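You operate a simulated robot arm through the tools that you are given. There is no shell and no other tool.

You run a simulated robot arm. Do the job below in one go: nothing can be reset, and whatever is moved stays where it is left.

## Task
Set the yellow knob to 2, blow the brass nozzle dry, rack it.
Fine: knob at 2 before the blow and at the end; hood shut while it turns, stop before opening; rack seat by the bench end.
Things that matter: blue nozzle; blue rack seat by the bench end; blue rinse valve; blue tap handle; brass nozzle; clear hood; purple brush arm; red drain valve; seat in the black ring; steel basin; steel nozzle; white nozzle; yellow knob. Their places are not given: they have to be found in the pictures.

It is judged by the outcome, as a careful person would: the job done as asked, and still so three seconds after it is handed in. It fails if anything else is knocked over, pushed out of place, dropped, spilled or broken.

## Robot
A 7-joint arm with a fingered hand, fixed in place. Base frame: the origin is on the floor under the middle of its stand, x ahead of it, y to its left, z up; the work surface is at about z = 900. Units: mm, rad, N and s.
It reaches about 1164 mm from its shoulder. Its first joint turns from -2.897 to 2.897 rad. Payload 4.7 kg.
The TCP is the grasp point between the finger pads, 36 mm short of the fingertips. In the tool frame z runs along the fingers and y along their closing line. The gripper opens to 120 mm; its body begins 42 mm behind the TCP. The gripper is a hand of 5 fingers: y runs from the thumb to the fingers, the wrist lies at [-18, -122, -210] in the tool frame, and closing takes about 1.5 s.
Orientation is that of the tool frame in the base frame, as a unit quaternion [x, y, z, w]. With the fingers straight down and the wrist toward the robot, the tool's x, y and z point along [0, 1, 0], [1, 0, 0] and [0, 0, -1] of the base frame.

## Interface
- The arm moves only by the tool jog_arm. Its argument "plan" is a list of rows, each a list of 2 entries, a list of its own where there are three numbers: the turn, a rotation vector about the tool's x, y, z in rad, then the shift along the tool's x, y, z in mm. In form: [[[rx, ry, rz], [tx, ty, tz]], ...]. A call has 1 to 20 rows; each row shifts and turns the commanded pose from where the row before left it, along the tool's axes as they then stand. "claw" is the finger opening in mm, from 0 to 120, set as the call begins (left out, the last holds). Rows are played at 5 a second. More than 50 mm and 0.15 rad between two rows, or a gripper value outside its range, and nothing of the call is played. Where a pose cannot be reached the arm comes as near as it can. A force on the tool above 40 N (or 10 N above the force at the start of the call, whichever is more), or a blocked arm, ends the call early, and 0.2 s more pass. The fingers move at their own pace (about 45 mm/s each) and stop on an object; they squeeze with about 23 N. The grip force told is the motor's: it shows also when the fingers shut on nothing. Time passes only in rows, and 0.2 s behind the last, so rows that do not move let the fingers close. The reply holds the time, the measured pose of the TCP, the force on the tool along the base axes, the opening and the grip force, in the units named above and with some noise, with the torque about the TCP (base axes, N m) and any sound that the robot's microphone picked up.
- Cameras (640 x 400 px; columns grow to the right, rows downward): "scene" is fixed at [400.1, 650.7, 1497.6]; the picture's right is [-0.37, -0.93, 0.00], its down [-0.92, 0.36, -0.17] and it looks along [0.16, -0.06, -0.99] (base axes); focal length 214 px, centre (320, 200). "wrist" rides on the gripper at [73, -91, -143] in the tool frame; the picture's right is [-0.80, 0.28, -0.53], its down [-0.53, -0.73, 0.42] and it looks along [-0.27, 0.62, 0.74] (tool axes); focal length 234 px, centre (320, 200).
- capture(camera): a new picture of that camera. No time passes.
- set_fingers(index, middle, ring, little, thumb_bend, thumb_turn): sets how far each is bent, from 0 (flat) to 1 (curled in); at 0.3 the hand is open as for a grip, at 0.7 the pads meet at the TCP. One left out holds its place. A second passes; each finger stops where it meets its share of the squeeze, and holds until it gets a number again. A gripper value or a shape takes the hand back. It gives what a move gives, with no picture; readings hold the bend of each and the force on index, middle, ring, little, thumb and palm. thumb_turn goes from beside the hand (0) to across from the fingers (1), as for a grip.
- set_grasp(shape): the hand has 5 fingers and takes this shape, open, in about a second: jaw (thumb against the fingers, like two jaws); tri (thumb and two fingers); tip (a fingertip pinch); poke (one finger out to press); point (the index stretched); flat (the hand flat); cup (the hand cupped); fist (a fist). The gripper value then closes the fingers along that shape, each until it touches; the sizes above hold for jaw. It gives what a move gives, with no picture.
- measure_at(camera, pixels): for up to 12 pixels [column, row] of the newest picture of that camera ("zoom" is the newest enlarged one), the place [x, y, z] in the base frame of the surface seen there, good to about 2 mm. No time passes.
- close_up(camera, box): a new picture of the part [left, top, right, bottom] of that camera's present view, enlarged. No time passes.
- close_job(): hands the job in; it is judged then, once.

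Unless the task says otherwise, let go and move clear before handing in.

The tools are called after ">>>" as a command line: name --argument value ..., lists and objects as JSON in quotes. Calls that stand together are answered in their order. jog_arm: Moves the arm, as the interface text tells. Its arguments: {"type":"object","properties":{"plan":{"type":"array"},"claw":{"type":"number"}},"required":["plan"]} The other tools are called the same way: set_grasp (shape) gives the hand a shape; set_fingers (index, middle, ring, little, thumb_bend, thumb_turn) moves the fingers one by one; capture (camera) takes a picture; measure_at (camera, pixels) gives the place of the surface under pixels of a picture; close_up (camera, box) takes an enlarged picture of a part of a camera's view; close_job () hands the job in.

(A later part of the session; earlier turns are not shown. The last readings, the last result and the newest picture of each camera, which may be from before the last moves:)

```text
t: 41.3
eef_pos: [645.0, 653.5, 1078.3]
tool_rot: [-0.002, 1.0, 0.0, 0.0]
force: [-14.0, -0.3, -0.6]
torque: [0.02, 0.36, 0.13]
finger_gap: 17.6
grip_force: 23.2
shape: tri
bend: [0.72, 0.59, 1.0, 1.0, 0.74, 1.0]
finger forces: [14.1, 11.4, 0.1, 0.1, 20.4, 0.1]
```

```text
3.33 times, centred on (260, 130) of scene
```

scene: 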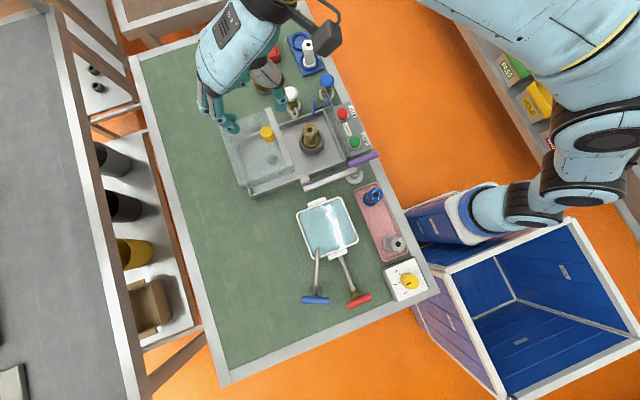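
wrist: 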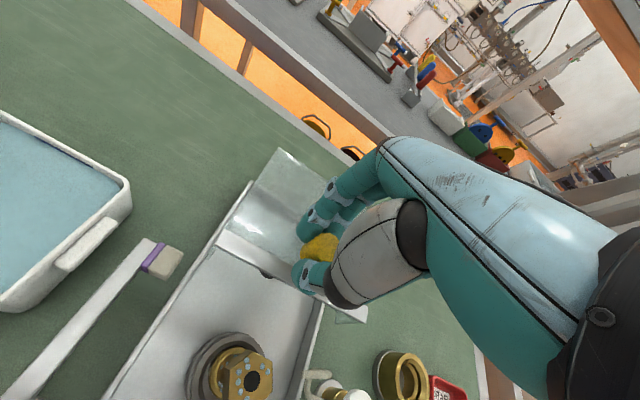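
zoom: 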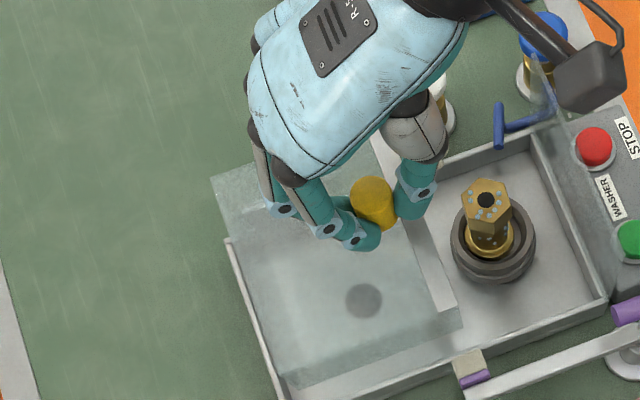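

The hood slides with the hand, but a −14 N side force has built up; I'll ease the hand 1.5 mm toward −x (tool +x) to relieve it.

>>> jog_arm --plan '[[[0, 0, 0], [0.8, 0, 0]], [[0, 0, 0], [0.8, 0, 0]], [[0, 0, 0], [0, 0, 0]]]'

```text
t: 42.1
eef_pos: [644.2, 653.2, 1078.5]
tool_rot: [-0.001, 1.0, 0.0, 0.0]
force: [-8.5, 0.1, 1.3]
torque: [0.01, 0.19, 0.08]
finger_gap: 17.7
grip_force: 23.2
shape: tri
bend: [0.72, 0.59, 1.0, 1.0, 0.74, 1.0]
finger forces: [10.5, 12.3, 0.1, 0.0, 19.3, 0.0]
```

>>> jog_arm --plan '[[[0, 0, 0], [1.2, 0, 0]], [[0, 0, 0], [1.2, 0, 0]], [[0, 0, 0], [0, -5, 0]], [[0, 0, 0], [0, -5, 0]], [[0, 0, 0], [0, 0, 0]]]'

```text
t: 43.3
eef_pos: [642.5, 642.6, 1077.4]
tool_rot: [0.0, 1.0, 0.0, 0.0]
force: [6.2, -1.3, 1.8]
torque: [0.06, -0.16, -0.03]
finger_gap: 17.3
grip_force: 23.2
shape: tri
bend: [0.72, 0.59, 1.0, 1.0, 0.74, 1.0]
finger forces: [6.4, 13.6, 0.0, 0.0, 17.9, 0.0]
```

Side force now +6 N; I'll shift back 0.9 mm and continue sliding in modest steps.

>>> jog_arm --plan '[[[0, 0, 0], [-0.9, 0, 0]], [[0, 0, 0], [0, -8, 0]], [[0, 0, 0], [0, -8, 0]], [[0, 0, 0], [0, -8, 0]], [[0, 0, 0], [0, -8, 0]], [[0, 0, 0], [0, 0, 0]]]'

>>> close_up --camera "scene" --box '[220, 80, 360, 200]'

```text
t: 44.7
eef_pos: [642.0, 611.6, 1078.5]
tool_rot: [0.0, 1.0, 0.0, 0.0]
force: [0.6, 0.4, 0.9]
torque: [0.03, -0.07, 0.0]
finger_gap: 17.5
grip_force: 23.1
shape: tri
bend: [0.72, 0.59, 1.0, 1.0, 0.75, 1.0]
finger forces: [8.3, 13.7, 0.0, 0.0, 17.3, 0.0]
```

```text
3.33 times, centred on (290, 140) of scene
```

zoom: 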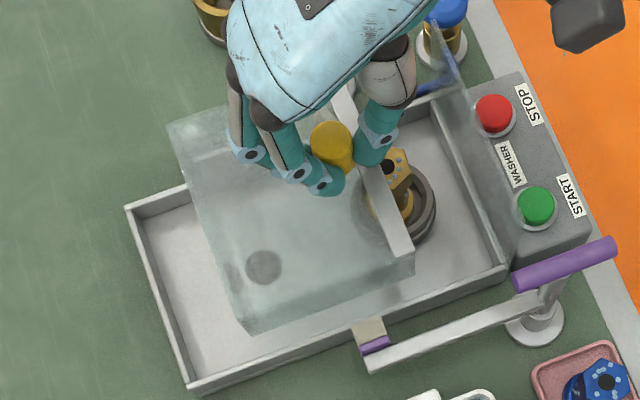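

The hood now glides with almost no side force and the bar is passing over the nozzle cleanly. Continuing another 56 mm.

>>> jog_arm --plan '[[[0, 0, 0], [0, -8, 0]], [[0, 0, 0], [0, -8, 0]], [[0, 0, 0], [0, -8, 0]], [[0, 0, 0], [0, -8, 0]], [[0, 0, 0], [0, -8, 0]], [[0, 0, 0], [0, -8, 0]], [[0, 0, 0], [0, -8, 0]], [[0, 0, 0], [0, 0, 0]]]'

>>> close_up --camera "scene" --box '[220, 80, 360, 200]'

```text
t: 46.5
eef_pos: [642.4, 555.4, 1076.6]
tool_rot: [-0.001, 1.0, 0.001, 0.001]
force: [-8.3, 0.6, 13.1]
torque: [0.06, 0.16, 0.04]
finger_gap: 18.1
grip_force: 22.8
shape: tri
bend: [0.72, 0.59, 1.0, 1.0, 0.75, 1.0]
finger forces: [12.9, 14.7, 0.0, 0.0, 19.1, 0.1]
```

```text
3.33 times, centred on (290, 140) of scene
```

zoom: 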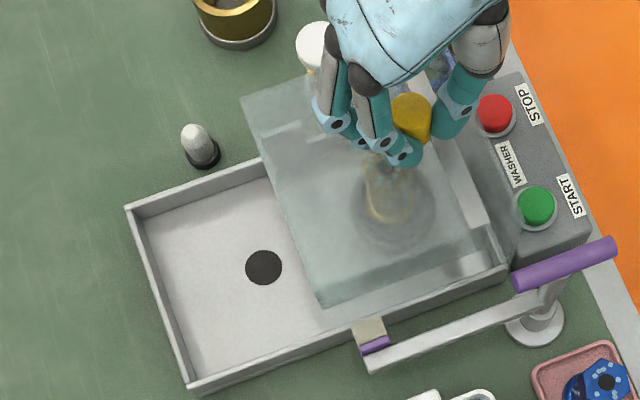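

A lamp-like post behind the tray is now visible at scene (250,122). Vertical force rose to 13 N, so I'll ease up 1.5 mm and −x 1 mm before continuing.

>>> jog_arm --plan '[[[0, 0, 0], [0.5, 0, -0.8]], [[0, 0, 0], [0.5, 0, -0.8]], [[0, 0, 0], [0, 0, 0]]]'

>>> capture --camera "wrist"

```text
t: 47.3
eef_pos: [643.4, 553.5, 1079.1]
tool_rot: [-0.001, 1.0, -0.001, 0.0]
force: [-5.9, 0.0, 2.1]
torque: [0.01, 0.1, 0.07]
finger_gap: 18.1
grip_force: 22.8
shape: tri
bend: [0.72, 0.59, 1.0, 1.0, 0.75, 1.0]
finger forces: [11.3, 13.9, 0.1, 0.1, 17.6, 0.0]
```

```text
taken
```

wrist: 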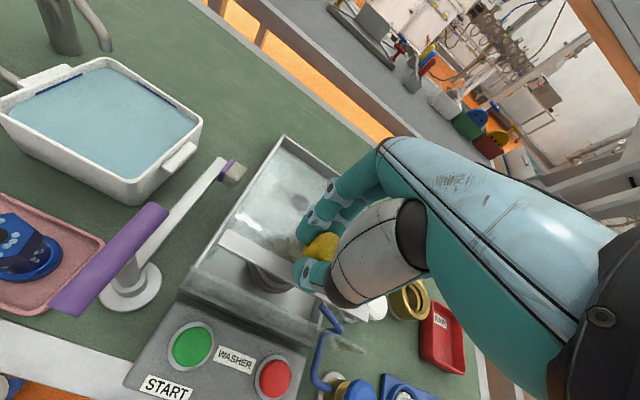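

Vertical force is back to 2 N. The remaining gap to the front panel is roughly 20 mm; continuing in small steps watching the y force.

>>> jog_arm --plan '[[[0, 0, 0], [0.4, -4, 0]], [[0, 0, 0], [0, -4, 0]], [[0, 0, 0], [0, -4, 0]], [[0, 0, 0], [0, 0, 0]]]'

>>> close_up --camera "scene" --box '[270, 80, 370, 180]'

>>> close_up --camera "wrist" --box '[170, 200, 370, 370]'

```text
t: 48.3
eef_pos: [642.5, 542.2, 1077.0]
tool_rot: [0.0, 1.0, 0.0, -0.001]
force: [3.2, -2.8, -1.8]
torque: [-0.06, -0.11, -0.07]
finger_gap: 17.7
grip_force: 23.2
shape: tri
bend: [0.72, 0.59, 1.0, 1.0, 0.75, 1.0]
finger forces: [6.1, 12.0, 0.1, 0.0, 15.7, 0.1]
```

```text
4.00 times, centred on (320, 130) of scene
```

zoom: 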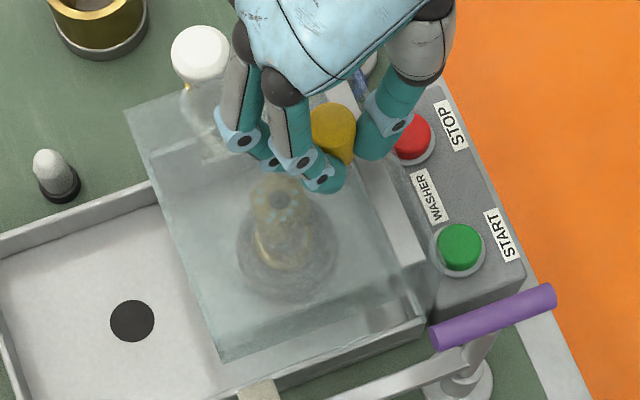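

```text
2.35 times, centred on (270, 285) of wrist
```

zoom: 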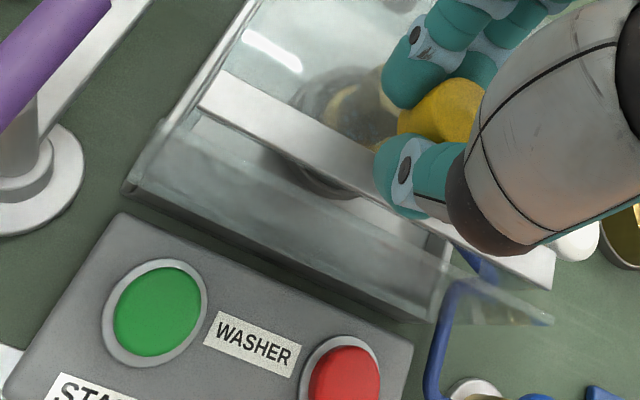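

The bar is nearly at the front panel's top edge. Continuing with 3 mm steps until the stop is felt.

>>> jog_arm --plan '[[[0, 0, 0], [-0.3, -3, 0]], [[0, 0, 0], [0, -3, 0]], [[0, 0, 0], [0, -3, 0]], [[0, 0, 0], [0, 0, 0]]]'

>>> close_up --camera "wrist" --box '[170, 200, 370, 370]'

>>> close_up --camera "scene" --box '[300, 90, 370, 160]'

```text
t: 49.3
eef_pos: [641.1, 535.1, 1079.7]
tool_rot: [-0.001, 1.0, -0.001, 0.0]
force: [0.8, 11.0, -5.2]
torque: [0.39, -0.04, 0.01]
finger_gap: 17.3
grip_force: 22.9
shape: tri
bend: [0.72, 0.57, 1.0, 1.0, 0.76, 1.0]
finger forces: [8.4, 16.9, 0.0, 0.0, 12.4, 0.1]
```

```text
2.35 times, centred on (270, 285) of wrist
```

zoom: 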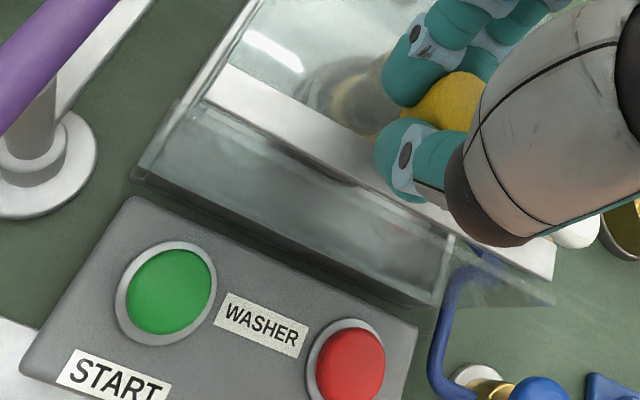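

```text
5.71 times, centred on (335, 125) of scene
```

zoom: 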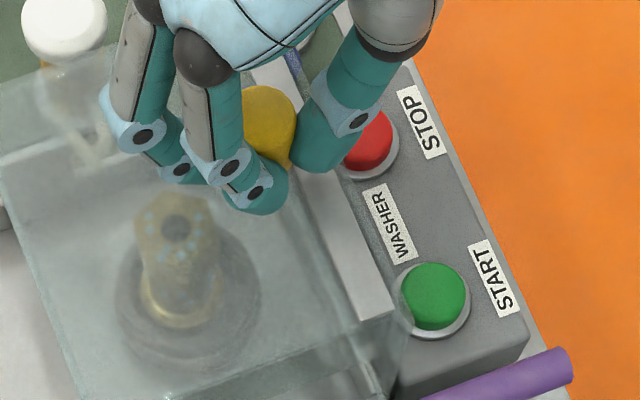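

A +11 N reaction in y indicates the stop. I'll push 2 mm more to confirm it is fully shut.

>>> jog_arm --plan '[[[0, 0, 0], [0, -1, 0]], [[0, 0, 0], [0, -1, 0]], [[0, 0, 0], [0, 0, 0]]]'

>>> measure_at --camera "scene" --pixels '[[341, 144], [339, 140], [337, 135], [343, 148], [342, 143], [345, 150]]'

```text
t: 50.1
eef_pos: [640.8, 533.1, 1079.9]
tool_rot: [-0.001, 1.0, 0.0, -0.001]
force: [-2.4, 16.0, -1.9]
torque: [0.58, 0.02, 0.05]
finger_gap: 17.5
grip_force: 23.2
shape: tri
bend: [0.72, 0.56, 1.0, 1.0, 0.77, 1.0]
finger forces: [9.6, 18.8, 0.0, 0.0, 11.3, 0.0]
```

```text
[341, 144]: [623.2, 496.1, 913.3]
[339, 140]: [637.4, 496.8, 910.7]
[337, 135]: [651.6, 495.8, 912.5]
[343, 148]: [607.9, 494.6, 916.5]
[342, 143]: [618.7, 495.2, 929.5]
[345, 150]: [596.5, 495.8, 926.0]
```

The stop is firm (16 N). I'll relieve the push, open the fingers and lift away, then inspect.

>>> jog_arm --plan '[[[0, 0, 0], [0, 3.5, 0]], [[0, 0, 0], [0, 0, 0]], [[0, 0, 0], [0, 0, 0]], [[0, 0, 0], [0, 0, 0]], [[0, 0, 0], [0, 0, 0]], [[0, 0, 0], [0, 0, 0]], [[0, 0, 0], [0, 0, 0]], [[0, 0, 0], [0, 0, -20]], [[0, 0, 0], [0, 0, -40]], [[0, 0, 0], [0, 0, -40]], [[0, 0, 0], [0, 0, 0]]]' --claw 70

>>> capture --camera "wrist"

>>> close_up --camera "scene" --box '[230, 80, 370, 190]'

```text
t: 52.5
eef_pos: [644.3, 534.3, 1177.4]
tool_rot: [0.0, 1.0, 0.0, 0.0]
force: [-0.3, 0.0, -1.0]
torque: [0.02, -0.02, 0.03]
finger_gap: 69.7
grip_force: 0.1
shape: tri
bend: [0.74, 0.42, 0.99, 0.99, 0.67, 1.0]
finger forces: [0.0, 0.1, 0.0, 0.0, 0.1, 0.0]
```

```text
taken
```

wrist: 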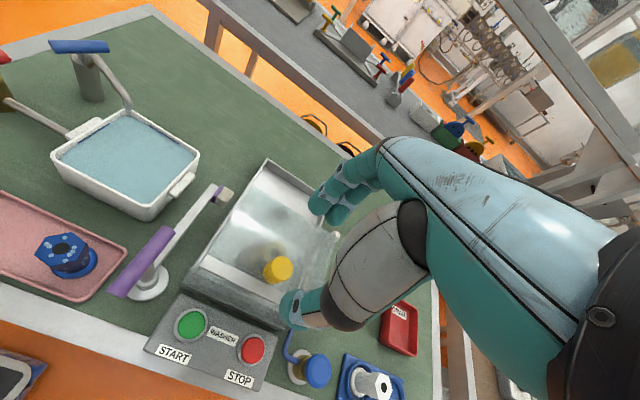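

```text
3.64 times, centred on (300, 135) of scene
```

zoom: 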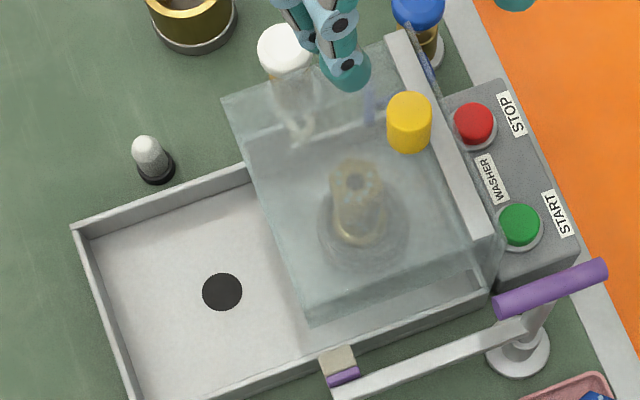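

The hood now covers the ring. I'll check the bar-to-panel gap up close.

>>> close_up --camera "wrist" --box '[170, 240, 310, 360]'

>>> measure_at --camera "zoom" --pixels '[[220, 120], [140, 90], [300, 170], [380, 215], [230, 135], [150, 105], [310, 190], [90, 160], [200, 230], [320, 300], [400, 120], [110, 250]]'

```text
3.33 times, centred on (240, 300) of wrist
```

zoom: 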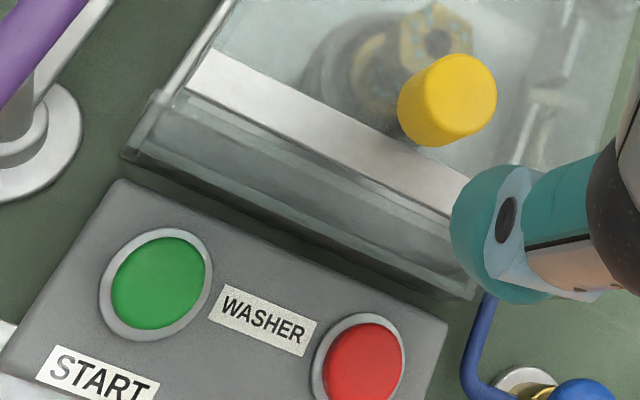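

```text
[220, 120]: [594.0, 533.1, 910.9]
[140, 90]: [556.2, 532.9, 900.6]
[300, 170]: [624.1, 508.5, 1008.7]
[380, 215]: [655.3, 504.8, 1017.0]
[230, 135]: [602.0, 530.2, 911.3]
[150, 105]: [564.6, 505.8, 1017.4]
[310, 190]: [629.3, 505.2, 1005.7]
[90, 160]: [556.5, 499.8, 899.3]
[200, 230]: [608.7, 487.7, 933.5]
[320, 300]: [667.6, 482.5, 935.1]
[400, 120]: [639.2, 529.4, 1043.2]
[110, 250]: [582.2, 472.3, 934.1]
```

>>> measure_at --camera "zoom" --pixels '[[220, 80], [210, 95], [300, 125], [290, 140], [340, 160], [430, 200], [200, 115], [165, 95], [200, 105], [320, 150], [260, 130], [185, 98]]'

>>> close_up --camera "wrist" --box '[195, 245, 255, 290]'

```text
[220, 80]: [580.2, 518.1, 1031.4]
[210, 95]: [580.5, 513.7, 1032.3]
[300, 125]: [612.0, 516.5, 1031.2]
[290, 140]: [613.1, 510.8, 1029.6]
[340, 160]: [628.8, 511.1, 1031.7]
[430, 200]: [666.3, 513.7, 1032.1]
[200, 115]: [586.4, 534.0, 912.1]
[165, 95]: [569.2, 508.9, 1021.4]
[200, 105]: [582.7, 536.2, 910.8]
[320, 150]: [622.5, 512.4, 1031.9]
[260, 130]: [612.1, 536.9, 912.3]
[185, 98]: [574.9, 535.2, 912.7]
```

```text
8.89 times, centred on (225, 268) of wrist
```

zoom: 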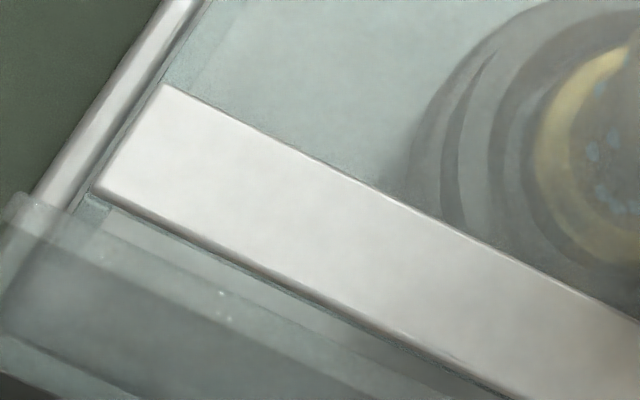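

The bar sits at y≈510–519 against the panel at ≈506. To make sure my release didn't drag it back, I'll lower the open hand around the knob again and nudge it shut with the fingers only.

>>> jog_arm --plan '[[[0, 0, 0], [0, 0, 40]], [[0, 0, 0], [0, 0, 40]], [[0, 0, 0], [0, 0, 18]], [[0, 0, 0], [0, -5, 0]], [[0, 0, 0], [0, -5, 0]], [[0, 0, 0], [0, -3, 0]], [[0, 0, 0], [0, 0, 0]]]'

>>> capture --camera "wrist"

>>> close_up --camera "scene" --box '[280, 70, 380, 160]'

```text
t: 54.1
eef_pos: [643.6, 522.6, 1081.8]
tool_rot: [-0.001, 1.0, 0.0, 0.0]
force: [-0.3, 0.6, -0.3]
torque: [-0.01, 0.0, 0.01]
finger_gap: 69.6
grip_force: 0.1
shape: tri
bend: [0.74, 0.42, 0.99, 0.99, 0.67, 1.0]
finger forces: [0.0, 0.0, 0.0, 0.0, 0.0, 0.0]
```

```text
taken
```

wrist: 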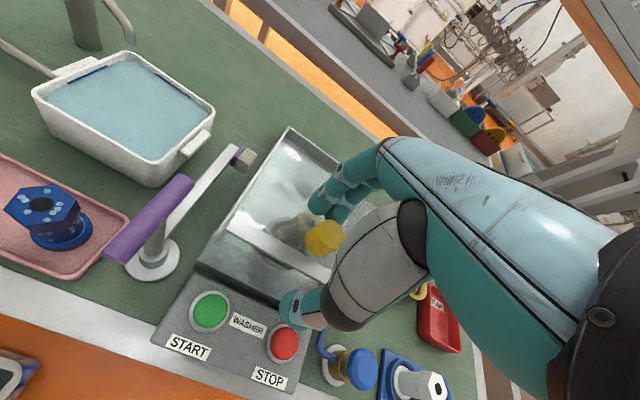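

```text
4.44 times, centred on (330, 115) of scene
```

zoom: 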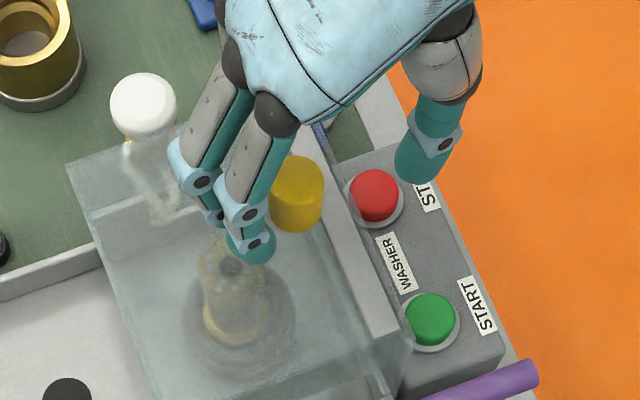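

Not touching yet. Moving 8 mm more in 2 mm steps.

>>> jog_arm --plan '[[[0, 0, 0], [0, -2, 0]], [[0, 0, 0], [0, -2, 0]], [[0, 0, 0], [0, -2, 0]], [[0, 0, 0], [0, -2, 0]], [[0, 0, 0], [0, 0, 0]]]'

```text
t: 55.3
eef_pos: [641.3, 515.7, 1082.0]
tool_rot: [-0.002, 1.0, 0.0, 0.0]
force: [-0.1, 1.8, 0.2]
torque: [0.05, 0.03, 0.03]
finger_gap: 70.9
grip_force: 0.0
shape: tri
bend: [0.74, 0.41, 0.99, 0.99, 0.67, 1.0]
finger forces: [0.0, 1.6, 0.0, 0.0, 0.1, 0.0]
```

The middle finger now touches (1.6 N). A few more millimetres to press it home.

>>> jog_arm --plan '[[[0, 0, 0], [0, -2, 0]], [[0, 0, 0], [0, -2, 0]], [[0, 0, 0], [0, 0, 0]]]'

```text
t: 56.1
eef_pos: [641.7, 511.7, 1081.0]
tool_rot: [-0.001, 1.0, 0.0, 0.0]
force: [-0.1, 4.6, 2.2]
torque: [0.16, -0.04, 0.07]
finger_gap: 71.9
grip_force: 0.1
shape: tri
bend: [0.74, 0.39, 0.99, 0.99, 0.67, 1.0]
finger forces: [0.0, 4.0, 0.0, 0.1, 0.1, 0.1]
```

At 4.6 N it doesn't move (free sliding needed under 3 N), so the hood is at its stop. I'll back off and lift clear, then take the poke shape.

>>> jog_arm --plan '[[[0, 0, 0], [0, 6, 0]], [[0, 0, 0], [0, 6, 0]], [[0, 0, 0], [0, 0, -30]], [[0, 0, 0], [0, 0, -40]], [[0, 0, 0], [0, 0, -40]], [[0, 0, 0], [0, -45, 0]], [[0, 0, 0], [0, 0, 0]]]'

>>> set_grasp --shape "poke"

>>> capture --camera "wrist"

>>> capture --camera "scene"

```text
t: 57.7
eef_pos: [643.1, 477.2, 1190.1]
tool_rot: [-0.001, 1.0, 0.0, -0.001]
force: [0.9, 0.0, -0.7]
torque: [0.02, -0.01, -0.01]
finger_gap: 69.8
grip_force: 0.0
shape: tri
bend: [0.74, 0.42, 0.99, 0.99, 0.67, 1.0]
finger forces: [0.1, 0.0, 0.0, 0.1, 0.1, 0.0]
```

```text
t: 58.6
eef_pos: [642.8, 476.3, 1191.9]
tool_rot: [-0.001, 1.0, -0.001, 0.0]
force: [0.3, -0.3, 0.2]
torque: [0.03, 0.02, 0.02]
finger_gap: 0.0
grip_force: 0.1
shape: poke
bend: [0.7, 0.7, 0.99, 0.99, 1.0, 1.0]
finger forces: [0.1, 0.0, 0.0, 0.0, 0.0, 0.0]
```

```text
taken
```

wrist: 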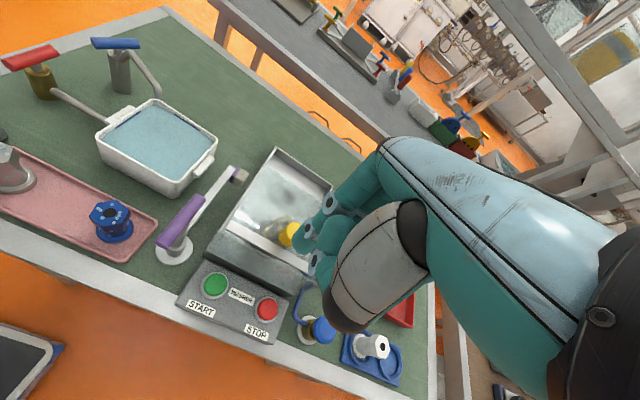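

```text
taken
```

scene: 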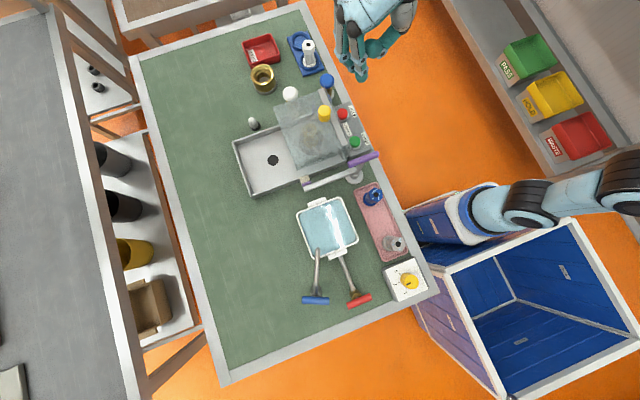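

I'll look closely at the poke shape to know which fingertip is lowest.

>>> close_up --camera "scene" --box '[320, 10, 420, 90]'

>>> measure_at --camera "zoom" --pixels '[[260, 370], [245, 340], [345, 290], [330, 270], [280, 310], [230, 310], [390, 260], [220, 280], [300, 280], [260, 350]]'

>>> close_up --camera "wrist" --box '[280, 170, 420, 310]'

>>> measure_at --camera "zoom" --pixels '[[200, 220], [185, 250], [150, 270], [170, 240], [210, 300], [250, 180], [230, 160], [190, 230], [250, 250], [160, 290], [130, 230], [140, 200]]'

```text
5.00 times, centred on (370, 50) of scene
```

zoom: 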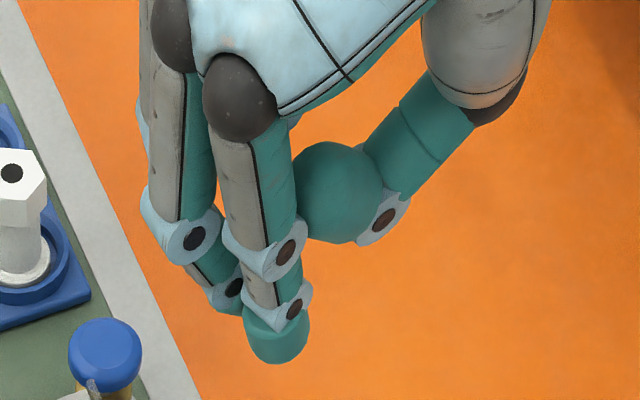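

```text
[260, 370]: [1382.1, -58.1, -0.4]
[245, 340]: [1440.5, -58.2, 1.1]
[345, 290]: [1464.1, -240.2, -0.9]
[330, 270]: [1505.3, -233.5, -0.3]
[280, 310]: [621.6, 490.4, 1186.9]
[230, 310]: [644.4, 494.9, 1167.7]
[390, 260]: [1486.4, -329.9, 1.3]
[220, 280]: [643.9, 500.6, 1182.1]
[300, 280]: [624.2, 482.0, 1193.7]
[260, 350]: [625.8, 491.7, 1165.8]
```

```text
2.86 times, centred on (350, 240) of wrist
```

zoom: 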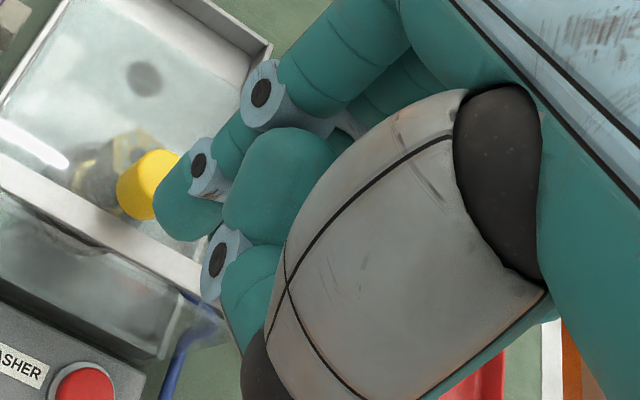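

```text
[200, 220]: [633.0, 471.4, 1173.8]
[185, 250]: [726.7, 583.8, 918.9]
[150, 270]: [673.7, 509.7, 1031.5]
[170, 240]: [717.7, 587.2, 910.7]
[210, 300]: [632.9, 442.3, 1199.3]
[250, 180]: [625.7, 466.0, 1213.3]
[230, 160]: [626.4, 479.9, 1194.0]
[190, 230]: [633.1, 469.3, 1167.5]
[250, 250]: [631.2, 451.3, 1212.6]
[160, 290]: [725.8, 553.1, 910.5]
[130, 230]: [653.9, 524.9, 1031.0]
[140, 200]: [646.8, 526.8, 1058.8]
```

Index tip sits ~13 mm to the −x side of the TCP and ~36 mm below it, but the middle finger hangs nearly as low. I'll curl the middle so only the index presses.

>>> set_fingers --middle 0.99

>>> close_up --camera "scene" --box '[320, 10, 420, 90]'

>>> measure_at --camera "zoom" --pixels '[[275, 345], [265, 330], [290, 345], [275, 358], [255, 345], [300, 330], [230, 310], [200, 240], [220, 280], [270, 362]]'

>>> close_up --camera "wrist" --box '[280, 170, 420, 310]'

>>> measure_at --camera "zoom" --pixels '[[175, 210], [185, 232], [165, 225], [205, 225], [170, 190], [160, 205], [195, 240], [180, 200]]'

```text
t: 59.6
eef_pos: [642.2, 476.3, 1191.2]
tool_rot: [-0.001, 1.0, 0.0, 0.0]
force: [-0.6, 0.1, -1.2]
torque: [0.0, 0.01, 0.0]
finger_gap: 38.5
grip_force: 0.1
shape: fingers
bend: [0.7, 0.99, 0.99, 0.99, 1.0, 1.0]
finger forces: [0.1, 0.1, 0.0, 0.0, 0.1, 0.0]
```

```text
5.00 times, centred on (370, 50) of scene
```

zoom: 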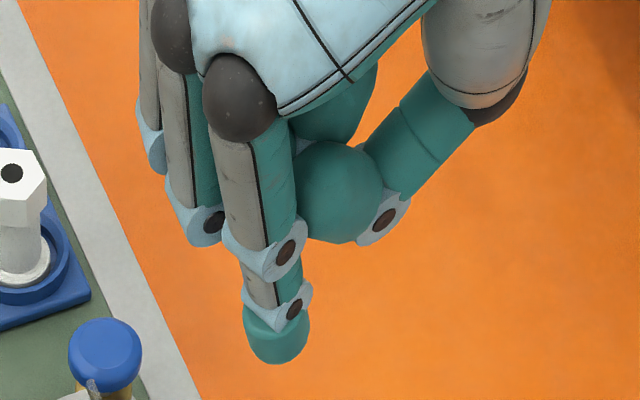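

```text
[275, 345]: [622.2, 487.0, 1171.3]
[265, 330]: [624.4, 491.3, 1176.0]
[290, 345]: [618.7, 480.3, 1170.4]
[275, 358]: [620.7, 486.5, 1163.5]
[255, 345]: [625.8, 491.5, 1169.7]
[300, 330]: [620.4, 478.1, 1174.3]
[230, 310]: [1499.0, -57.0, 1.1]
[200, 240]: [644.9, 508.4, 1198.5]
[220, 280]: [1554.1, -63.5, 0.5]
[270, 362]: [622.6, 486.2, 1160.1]
```

```text
2.86 times, centred on (350, 240) of wrist
```

zoom: 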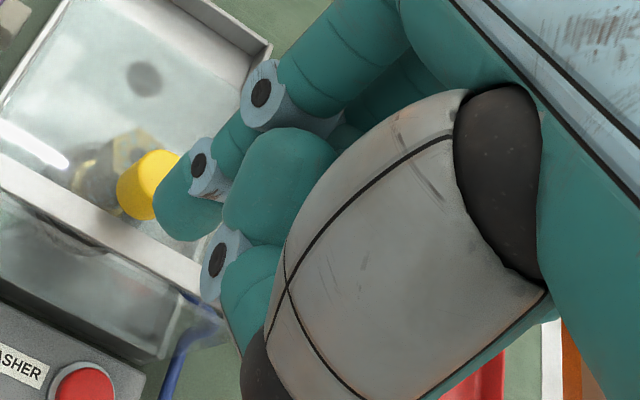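

```text
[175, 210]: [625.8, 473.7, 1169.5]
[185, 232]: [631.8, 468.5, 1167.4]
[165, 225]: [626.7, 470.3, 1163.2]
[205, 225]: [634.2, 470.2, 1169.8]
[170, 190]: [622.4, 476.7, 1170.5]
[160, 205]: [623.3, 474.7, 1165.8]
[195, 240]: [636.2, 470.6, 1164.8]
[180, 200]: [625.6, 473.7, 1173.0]
```

The lone index tip is offset (−13.5,+2.5,−36) from the TCP. Now I'll pin down the START and STOP button centres.

>>> close_up --camera "scene" --box '[330, 100, 375, 155]'

>>> measure_at --camera "zoom" --pixels '[[335, 305], [320, 290], [350, 300], [335, 320], [310, 305], [360, 315], [250, 110], [235, 100], [265, 105], [250, 125], [230, 115], [270, 120]]'

```text
7.27 times, centred on (352, 128) of scene
```

zoom: 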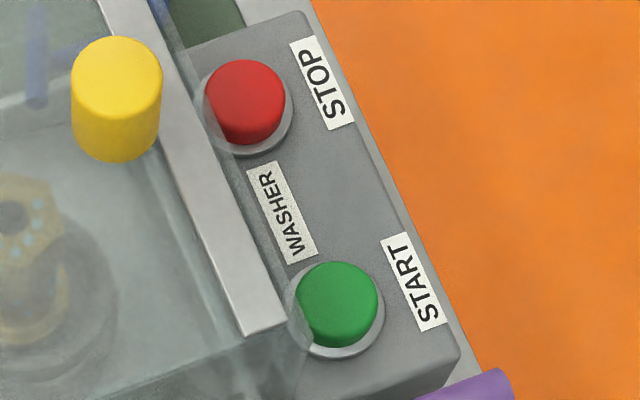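

```text
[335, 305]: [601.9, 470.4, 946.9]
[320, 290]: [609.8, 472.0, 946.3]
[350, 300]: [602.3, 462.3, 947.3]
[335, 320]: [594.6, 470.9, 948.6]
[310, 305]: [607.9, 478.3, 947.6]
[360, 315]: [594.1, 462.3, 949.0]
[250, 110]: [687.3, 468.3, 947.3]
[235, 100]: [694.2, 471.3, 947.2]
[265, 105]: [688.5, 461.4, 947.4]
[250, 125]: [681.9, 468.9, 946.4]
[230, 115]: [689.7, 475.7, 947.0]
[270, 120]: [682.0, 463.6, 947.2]
```

START ≈ (603.5,468.5,947) and STOP ≈ (691.5,468,947). At 90° yaw my knuckles would hit the front panel, so I'll turn to 20° yaw and hover above START.

>>> jog_arm --plan '[[[0, 0, 0.1357], [0, 0, 0]], [[0, 0, 0.1357], [0, 0, 0]], [[0, 0, 0.1357], [0, 0, 0]], [[0, 0, 0.1357], [0, 0, 0]], [[0, 0, 0.1357], [0, 0, 0]], [[0, 0, 0.1357], [0, 0, 0]], [[0, 0, 0.1357], [0, 0, 0]], [[0, 0, 0.1357], [0, 0, 0]], [[0, 0, 0.1361], [0, 0, 0]], [[0, 0, 0], [-7.7, -41.8, 0]], [[0, 0, 0], [0, 0, 40]], [[0, 0, 0], [0, 0, 40]], [[0, 0, 0], [0, 0, 30]], [[0, 0, 0], [0, 0, 0]]]'

>>> capture --camera "wrist"

>>> close_up --camera "scene" --box '[300, 70, 440, 180]'

```text
t: 62.6
eef_pos: [604.9, 453.3, 1081.9]
tool_rot: [0.574, 0.819, 0.0, 0.0]
force: [0.7, 0.6, 0.2]
torque: [-0.01, 0.01, 0.01]
finger_gap: 38.3
grip_force: 0.1
shape: fingers
bend: [0.7, 0.99, 0.99, 0.99, 1.0, 1.0]
finger forces: [0.0, 0.0, 0.1, 0.0, 0.0, 0.0]
```

```text
taken
```

wrist: 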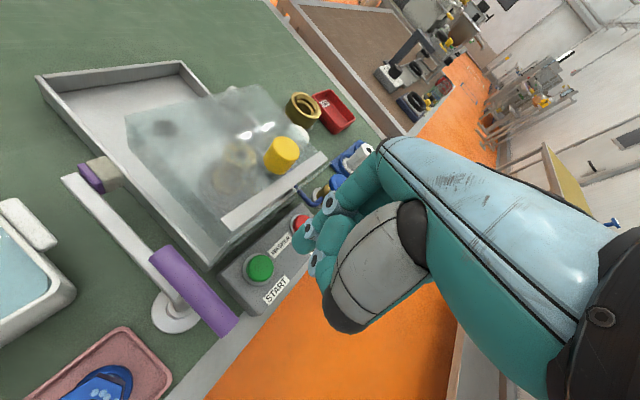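

```text
3.64 times, centred on (370, 125) of scene
```

zoom: 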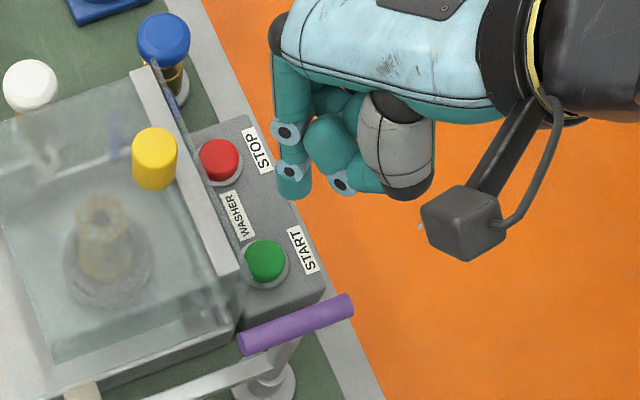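

The index hangs straight and the rest is clear of the purple handle. I'll measure the index tip to refine its offset from the button.

>>> measure_at --camera "zoom" --pixels '[[293, 190], [300, 180], [283, 180], [308, 180], [293, 175], [293, 198], [288, 130], [342, 180], [400, 180], [345, 130]]'

>>> close_up --camera "wrist" --box '[220, 180, 380, 310]'

>>> measure_at --camera "zoom" --pixels '[[320, 180], [310, 195], [330, 200], [345, 175], [160, 270], [150, 260], [170, 285], [370, 280], [440, 150], [420, 240]]'

```text
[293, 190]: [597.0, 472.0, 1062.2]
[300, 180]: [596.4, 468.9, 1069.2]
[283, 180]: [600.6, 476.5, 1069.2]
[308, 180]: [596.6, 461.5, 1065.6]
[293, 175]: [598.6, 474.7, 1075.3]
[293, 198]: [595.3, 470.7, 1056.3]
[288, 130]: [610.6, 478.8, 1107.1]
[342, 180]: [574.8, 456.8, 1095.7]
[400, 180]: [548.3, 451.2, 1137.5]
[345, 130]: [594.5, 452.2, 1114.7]
```

```text
3.08 times, centred on (300, 245) of wrist
```

zoom: 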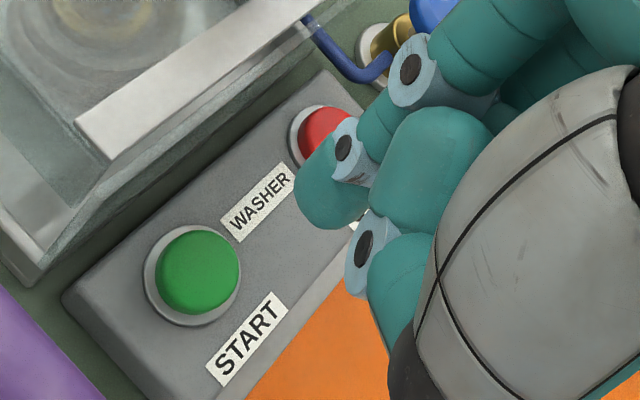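

```text
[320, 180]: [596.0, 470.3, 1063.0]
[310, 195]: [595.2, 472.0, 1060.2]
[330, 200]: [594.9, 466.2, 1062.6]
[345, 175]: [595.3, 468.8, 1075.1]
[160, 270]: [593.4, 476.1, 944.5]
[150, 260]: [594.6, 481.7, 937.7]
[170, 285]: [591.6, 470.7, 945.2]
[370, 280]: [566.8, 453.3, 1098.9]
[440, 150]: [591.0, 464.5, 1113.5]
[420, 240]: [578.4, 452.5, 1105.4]
```

The index tip is centred at about (604.5,468.5), right over START. Descending to just above the button.

>>> jog_arm --plan '[[[0, 0, 0], [0, 0, 30]], [[0, 0, 0], [0, 0, 30]], [[0, 0, 0], [0, 0, 20]], [[0, 0, 0], [0, 0, 8]], [[0, 0, 0], [0, 0, 0]]]'

>>> capture --camera "wrist"

>>> close_up --camera "scene" --box '[310, 90, 410, 180]'

```text
t: 63.8
eef_pos: [604.6, 454.1, 993.8]
tool_rot: [0.573, 0.819, 0.001, 0.0]
force: [0.1, 0.5, 0.5]
torque: [0.01, 0.0, 0.0]
finger_gap: 38.4
grip_force: 0.1
shape: fingers
bend: [0.7, 0.99, 0.99, 0.99, 1.0, 1.0]
finger forces: [0.1, 0.0, 0.0, 0.0, 0.0, 0.0]
```

```text
taken
```

wrist: 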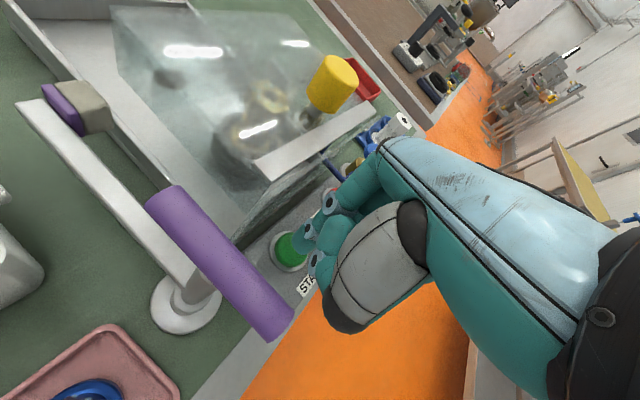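

```text
4.44 times, centred on (360, 135) of scene
```

zoom: 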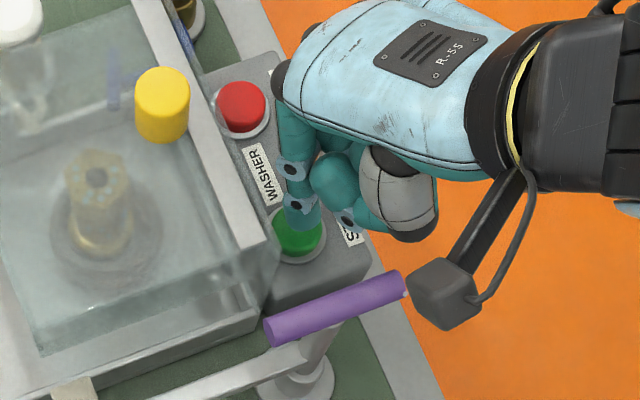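

The tip is over the button. Pressing in small steps now.

>>> jog_arm --plan '[[[0, 0, 0], [0, 0, 3]], [[0, 0, 0], [0, 0, 3]], [[0, 0, 0], [0, 0, 2]], [[0, 0, 0], [0, 0, 2]], [[0, 0, 0], [0, 0, 0]]]'

```text
t: 65.0
eef_pos: [604.9, 456.0, 983.6]
tool_rot: [0.573, 0.819, 0.001, 0.0]
force: [-0.4, -0.3, -0.5]
torque: [-0.03, 0.02, 0.06]
finger_gap: 38.4
grip_force: 0.0
shape: fingers
bend: [0.7, 0.99, 0.99, 0.99, 1.0, 1.0]
finger forces: [0.0, 0.1, 0.0, 0.0, 0.1, 0.0]
```

>>> jog_arm --plan '[[[0, 0, 0], [0, 0, 1.5]], [[0, 0, 0], [0, 0, 1.5]], [[0, 0, 0], [0, 0, 0]]]'

>>> close_up --camera "scene" --box '[330, 110, 390, 160]'

```text
t: 65.8
eef_pos: [605.2, 456.8, 982.0]
tool_rot: [0.574, 0.819, 0.0, 0.0]
force: [0.2, 0.0, 1.6]
torque: [0.0, -0.02, -0.05]
finger_gap: 38.5
grip_force: 0.0
shape: fingers
bend: [0.7, 0.99, 0.99, 0.99, 1.0, 1.0]
finger forces: [1.0, 0.0, 0.0, 0.1, 0.0, 0.1]
```

```text
8.00 times, centred on (360, 135) of scene
```

zoom: 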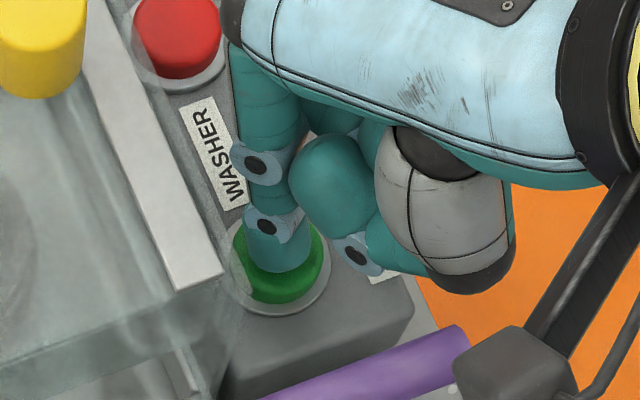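

Contact: index reads 1 N on the button. Pressing further 3 mm.

>>> jog_arm --plan '[[[0, 0, 0], [0, 0, 1.5]], [[0, 0, 0], [0, 0, 1.5]], [[0, 0, 0], [0, 0, 0]]]'

```text
t: 66.6
eef_pos: [606.6, 455.8, 978.3]
tool_rot: [0.574, 0.819, 0.0, 0.0]
force: [1.6, 1.3, 4.3]
torque: [0.04, -0.02, -0.01]
finger_gap: 38.0
grip_force: 2.0
shape: fingers
bend: [0.7, 0.99, 0.99, 0.99, 1.0, 1.0]
finger forces: [3.8, 0.0, 0.0, 0.0, 0.0, 0.0]
heard: click
```

A click was heard: START is pressed. I'll lift off and check whether the machine is running.

>>> jog_arm --plan '[[[0, 0, 0], [0, 0, -6]], [[0, 0, 0], [0, 0, -20]], [[0, 0, 0], [0, 0, -35]], [[0, 0, 0], [0, 0, 0]]]'

>>> close_up --camera "scene" --box '[230, 90, 370, 190]'

>>> capture --camera "wrist"

```text
t: 67.6
eef_pos: [603.4, 455.4, 1038.1]
tool_rot: [0.573, 0.819, 0.001, 0.0]
force: [-0.1, 0.3, 0.2]
torque: [-0.01, -0.02, 0.0]
finger_gap: 38.2
grip_force: 0.0
shape: fingers
bend: [0.7, 0.99, 0.99, 0.99, 1.0, 1.0]
finger forces: [0.0, 0.0, 0.0, 0.1, 0.0, 0.0]
```

```text
4.00 times, centred on (300, 140) of scene
```

zoom: 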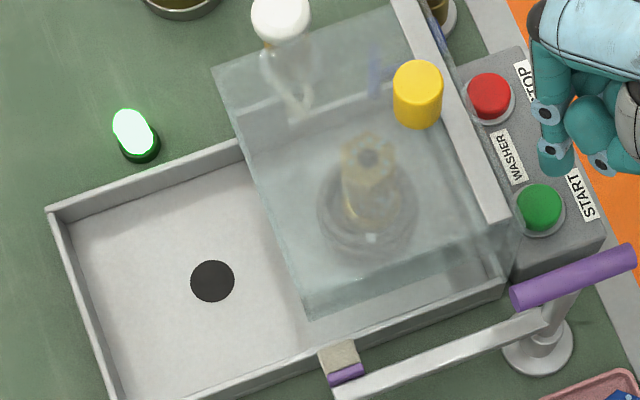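

```text
taken
```

wrist: 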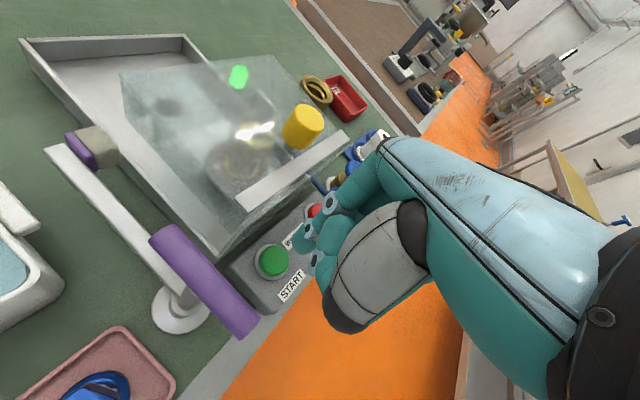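

The lamp at scene (262,140 zoomed (135,135)) is lit green and the ring's white mark has moved, so it is turning. I'll move over STOP and wait while watching the droplets.

>>> jog_arm --plan '[[[0, 0, 0], [-15.3, 41.3, 0]], [[0, 0, 0], [-15.3, 41.2, 0]], [[0, 0, 0], [0, 0, 0]], [[0, 0, 0], [0, 0, 0]]]'

>>> close_up --camera "scene" --box '[240, 90, 380, 190]'

>>> close_up --camera "scene" --box '[295, 115, 335, 165]'

```text
t: 68.6
eef_pos: [693.3, 454.9, 1039.9]
tool_rot: [0.573, 0.82, -0.001, 0.0]
force: [-0.5, 0.2, 0.0]
torque: [-0.02, 0.0, 0.0]
finger_gap: 38.1
grip_force: 0.1
shape: fingers
bend: [0.7, 0.99, 0.99, 0.99, 1.0, 1.0]
finger forces: [0.0, 0.0, 0.0, 0.1, 0.1, 0.0]
```

```text
4.00 times, centred on (310, 140) of scene
```

zoom: 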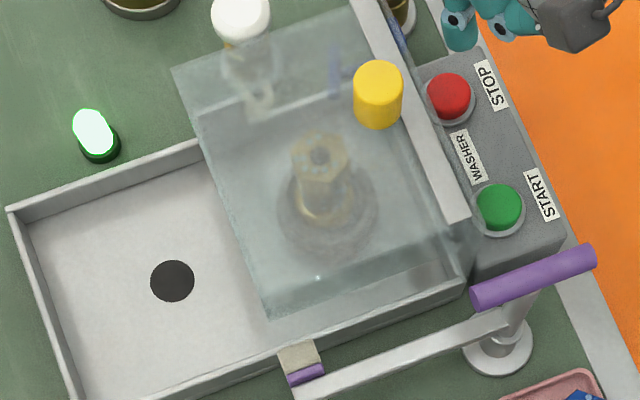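

```text
8.00 times, centred on (315, 140) of scene
```

zoom: 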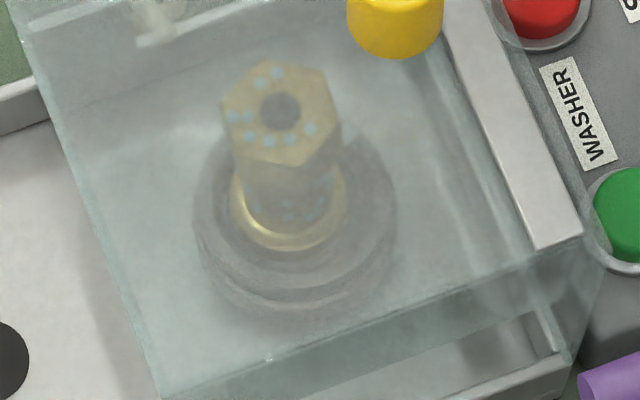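

Droplets are still visible on the hex. Waiting 2 seconds.

>>> jog_arm --plan '[[[0, 0, 0], [0, 0, 0]], [[0, 0, 0], [0, 0, 0]], [[0, 0, 0], [0, 0, 0]], [[0, 0, 0], [0, 0, 0]], [[0, 0, 0], [0, 0, 0]], [[0, 0, 0], [0, 0, 0]], [[0, 0, 0], [0, 0, 0]], [[0, 0, 0], [0, 0, 0]], [[0, 0, 0], [0, 0, 0]], [[0, 0, 0], [0, 0, 0]]]'

>>> close_up --camera "scene" --box '[295, 115, 335, 165]'

>>> close_up --camera "scene" --box '[240, 90, 380, 190]'

```text
t: 70.8
eef_pos: [692.9, 454.6, 1040.2]
tool_rot: [0.573, 0.819, 0.001, 0.0]
force: [-0.1, -0.8, 0.2]
torque: [0.0, 0.0, 0.0]
finger_gap: 38.3
grip_force: 0.0
shape: fingers
bend: [0.7, 0.99, 0.99, 0.99, 1.0, 1.0]
finger forces: [0.0, 0.1, 0.1, 0.1, 0.0, 0.1]
```

```text
8.00 times, centred on (315, 140) of scene
```

zoom: 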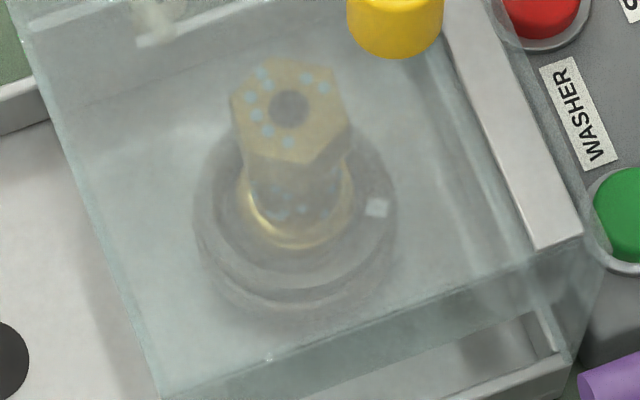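

```text
4.00 times, centred on (310, 140) of scene
```

zoom: 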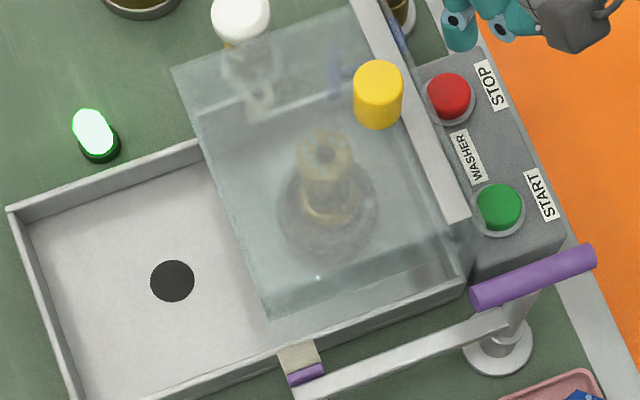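

Still turning and still wet at t=70.8. Waiting 4 more seconds.

>>> jog_arm --plan '[[[0, 0, 0], [0, 0, 0]], [[0, 0, 0], [0, 0, 0]], [[0, 0, 0], [0, 0, 0]], [[0, 0, 0], [0, 0, 0]], [[0, 0, 0], [0, 0, 0]], [[0, 0, 0], [0, 0, 0]], [[0, 0, 0], [0, 0, 0]], [[0, 0, 0], [0, 0, 0]], [[0, 0, 0], [0, 0, 0]], [[0, 0, 0], [0, 0, 0]], [[0, 0, 0], [0, 0, 0]], [[0, 0, 0], [0, 0, 0]], [[0, 0, 0], [0, 0, 0]], [[0, 0, 0], [0, 0, 0]], [[0, 0, 0], [0, 0, 0]], [[0, 0, 0], [0, 0, 0]], [[0, 0, 0], [0, 0, 0]], [[0, 0, 0], [0, 0, 0]]]'

>>> close_up --camera "scene" --box '[295, 115, 335, 165]'

>>> close_up --camera "scene" --box '[240, 90, 380, 190]'

```text
t: 74.6
eef_pos: [692.9, 454.7, 1040.7]
tool_rot: [0.573, 0.819, 0.0, 0.0]
force: [-0.2, 0.4, -0.4]
torque: [-0.01, 0.02, 0.0]
finger_gap: 38.3
grip_force: 0.1
shape: fingers
bend: [0.7, 0.99, 0.99, 0.99, 1.0, 1.0]
finger forces: [0.0, 0.1, 0.0, 0.0, 0.0, 0.0]
```

```text
8.00 times, centred on (315, 140) of scene
```

zoom: 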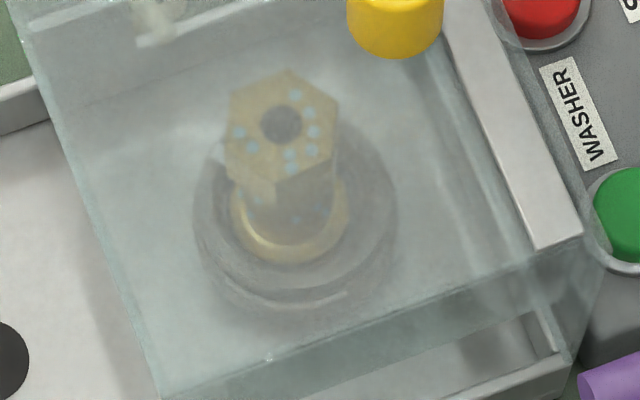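

```text
4.00 times, centred on (310, 140) of scene
```

zoom: 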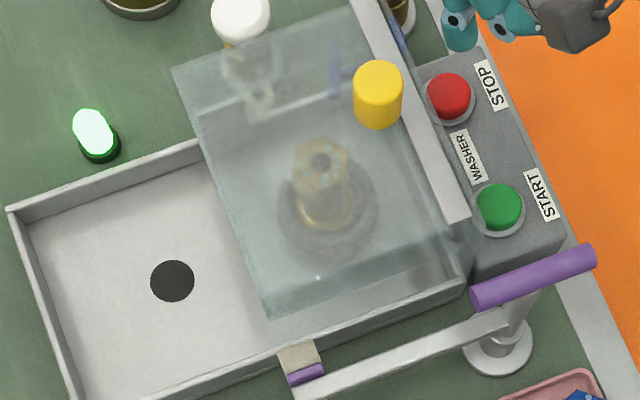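

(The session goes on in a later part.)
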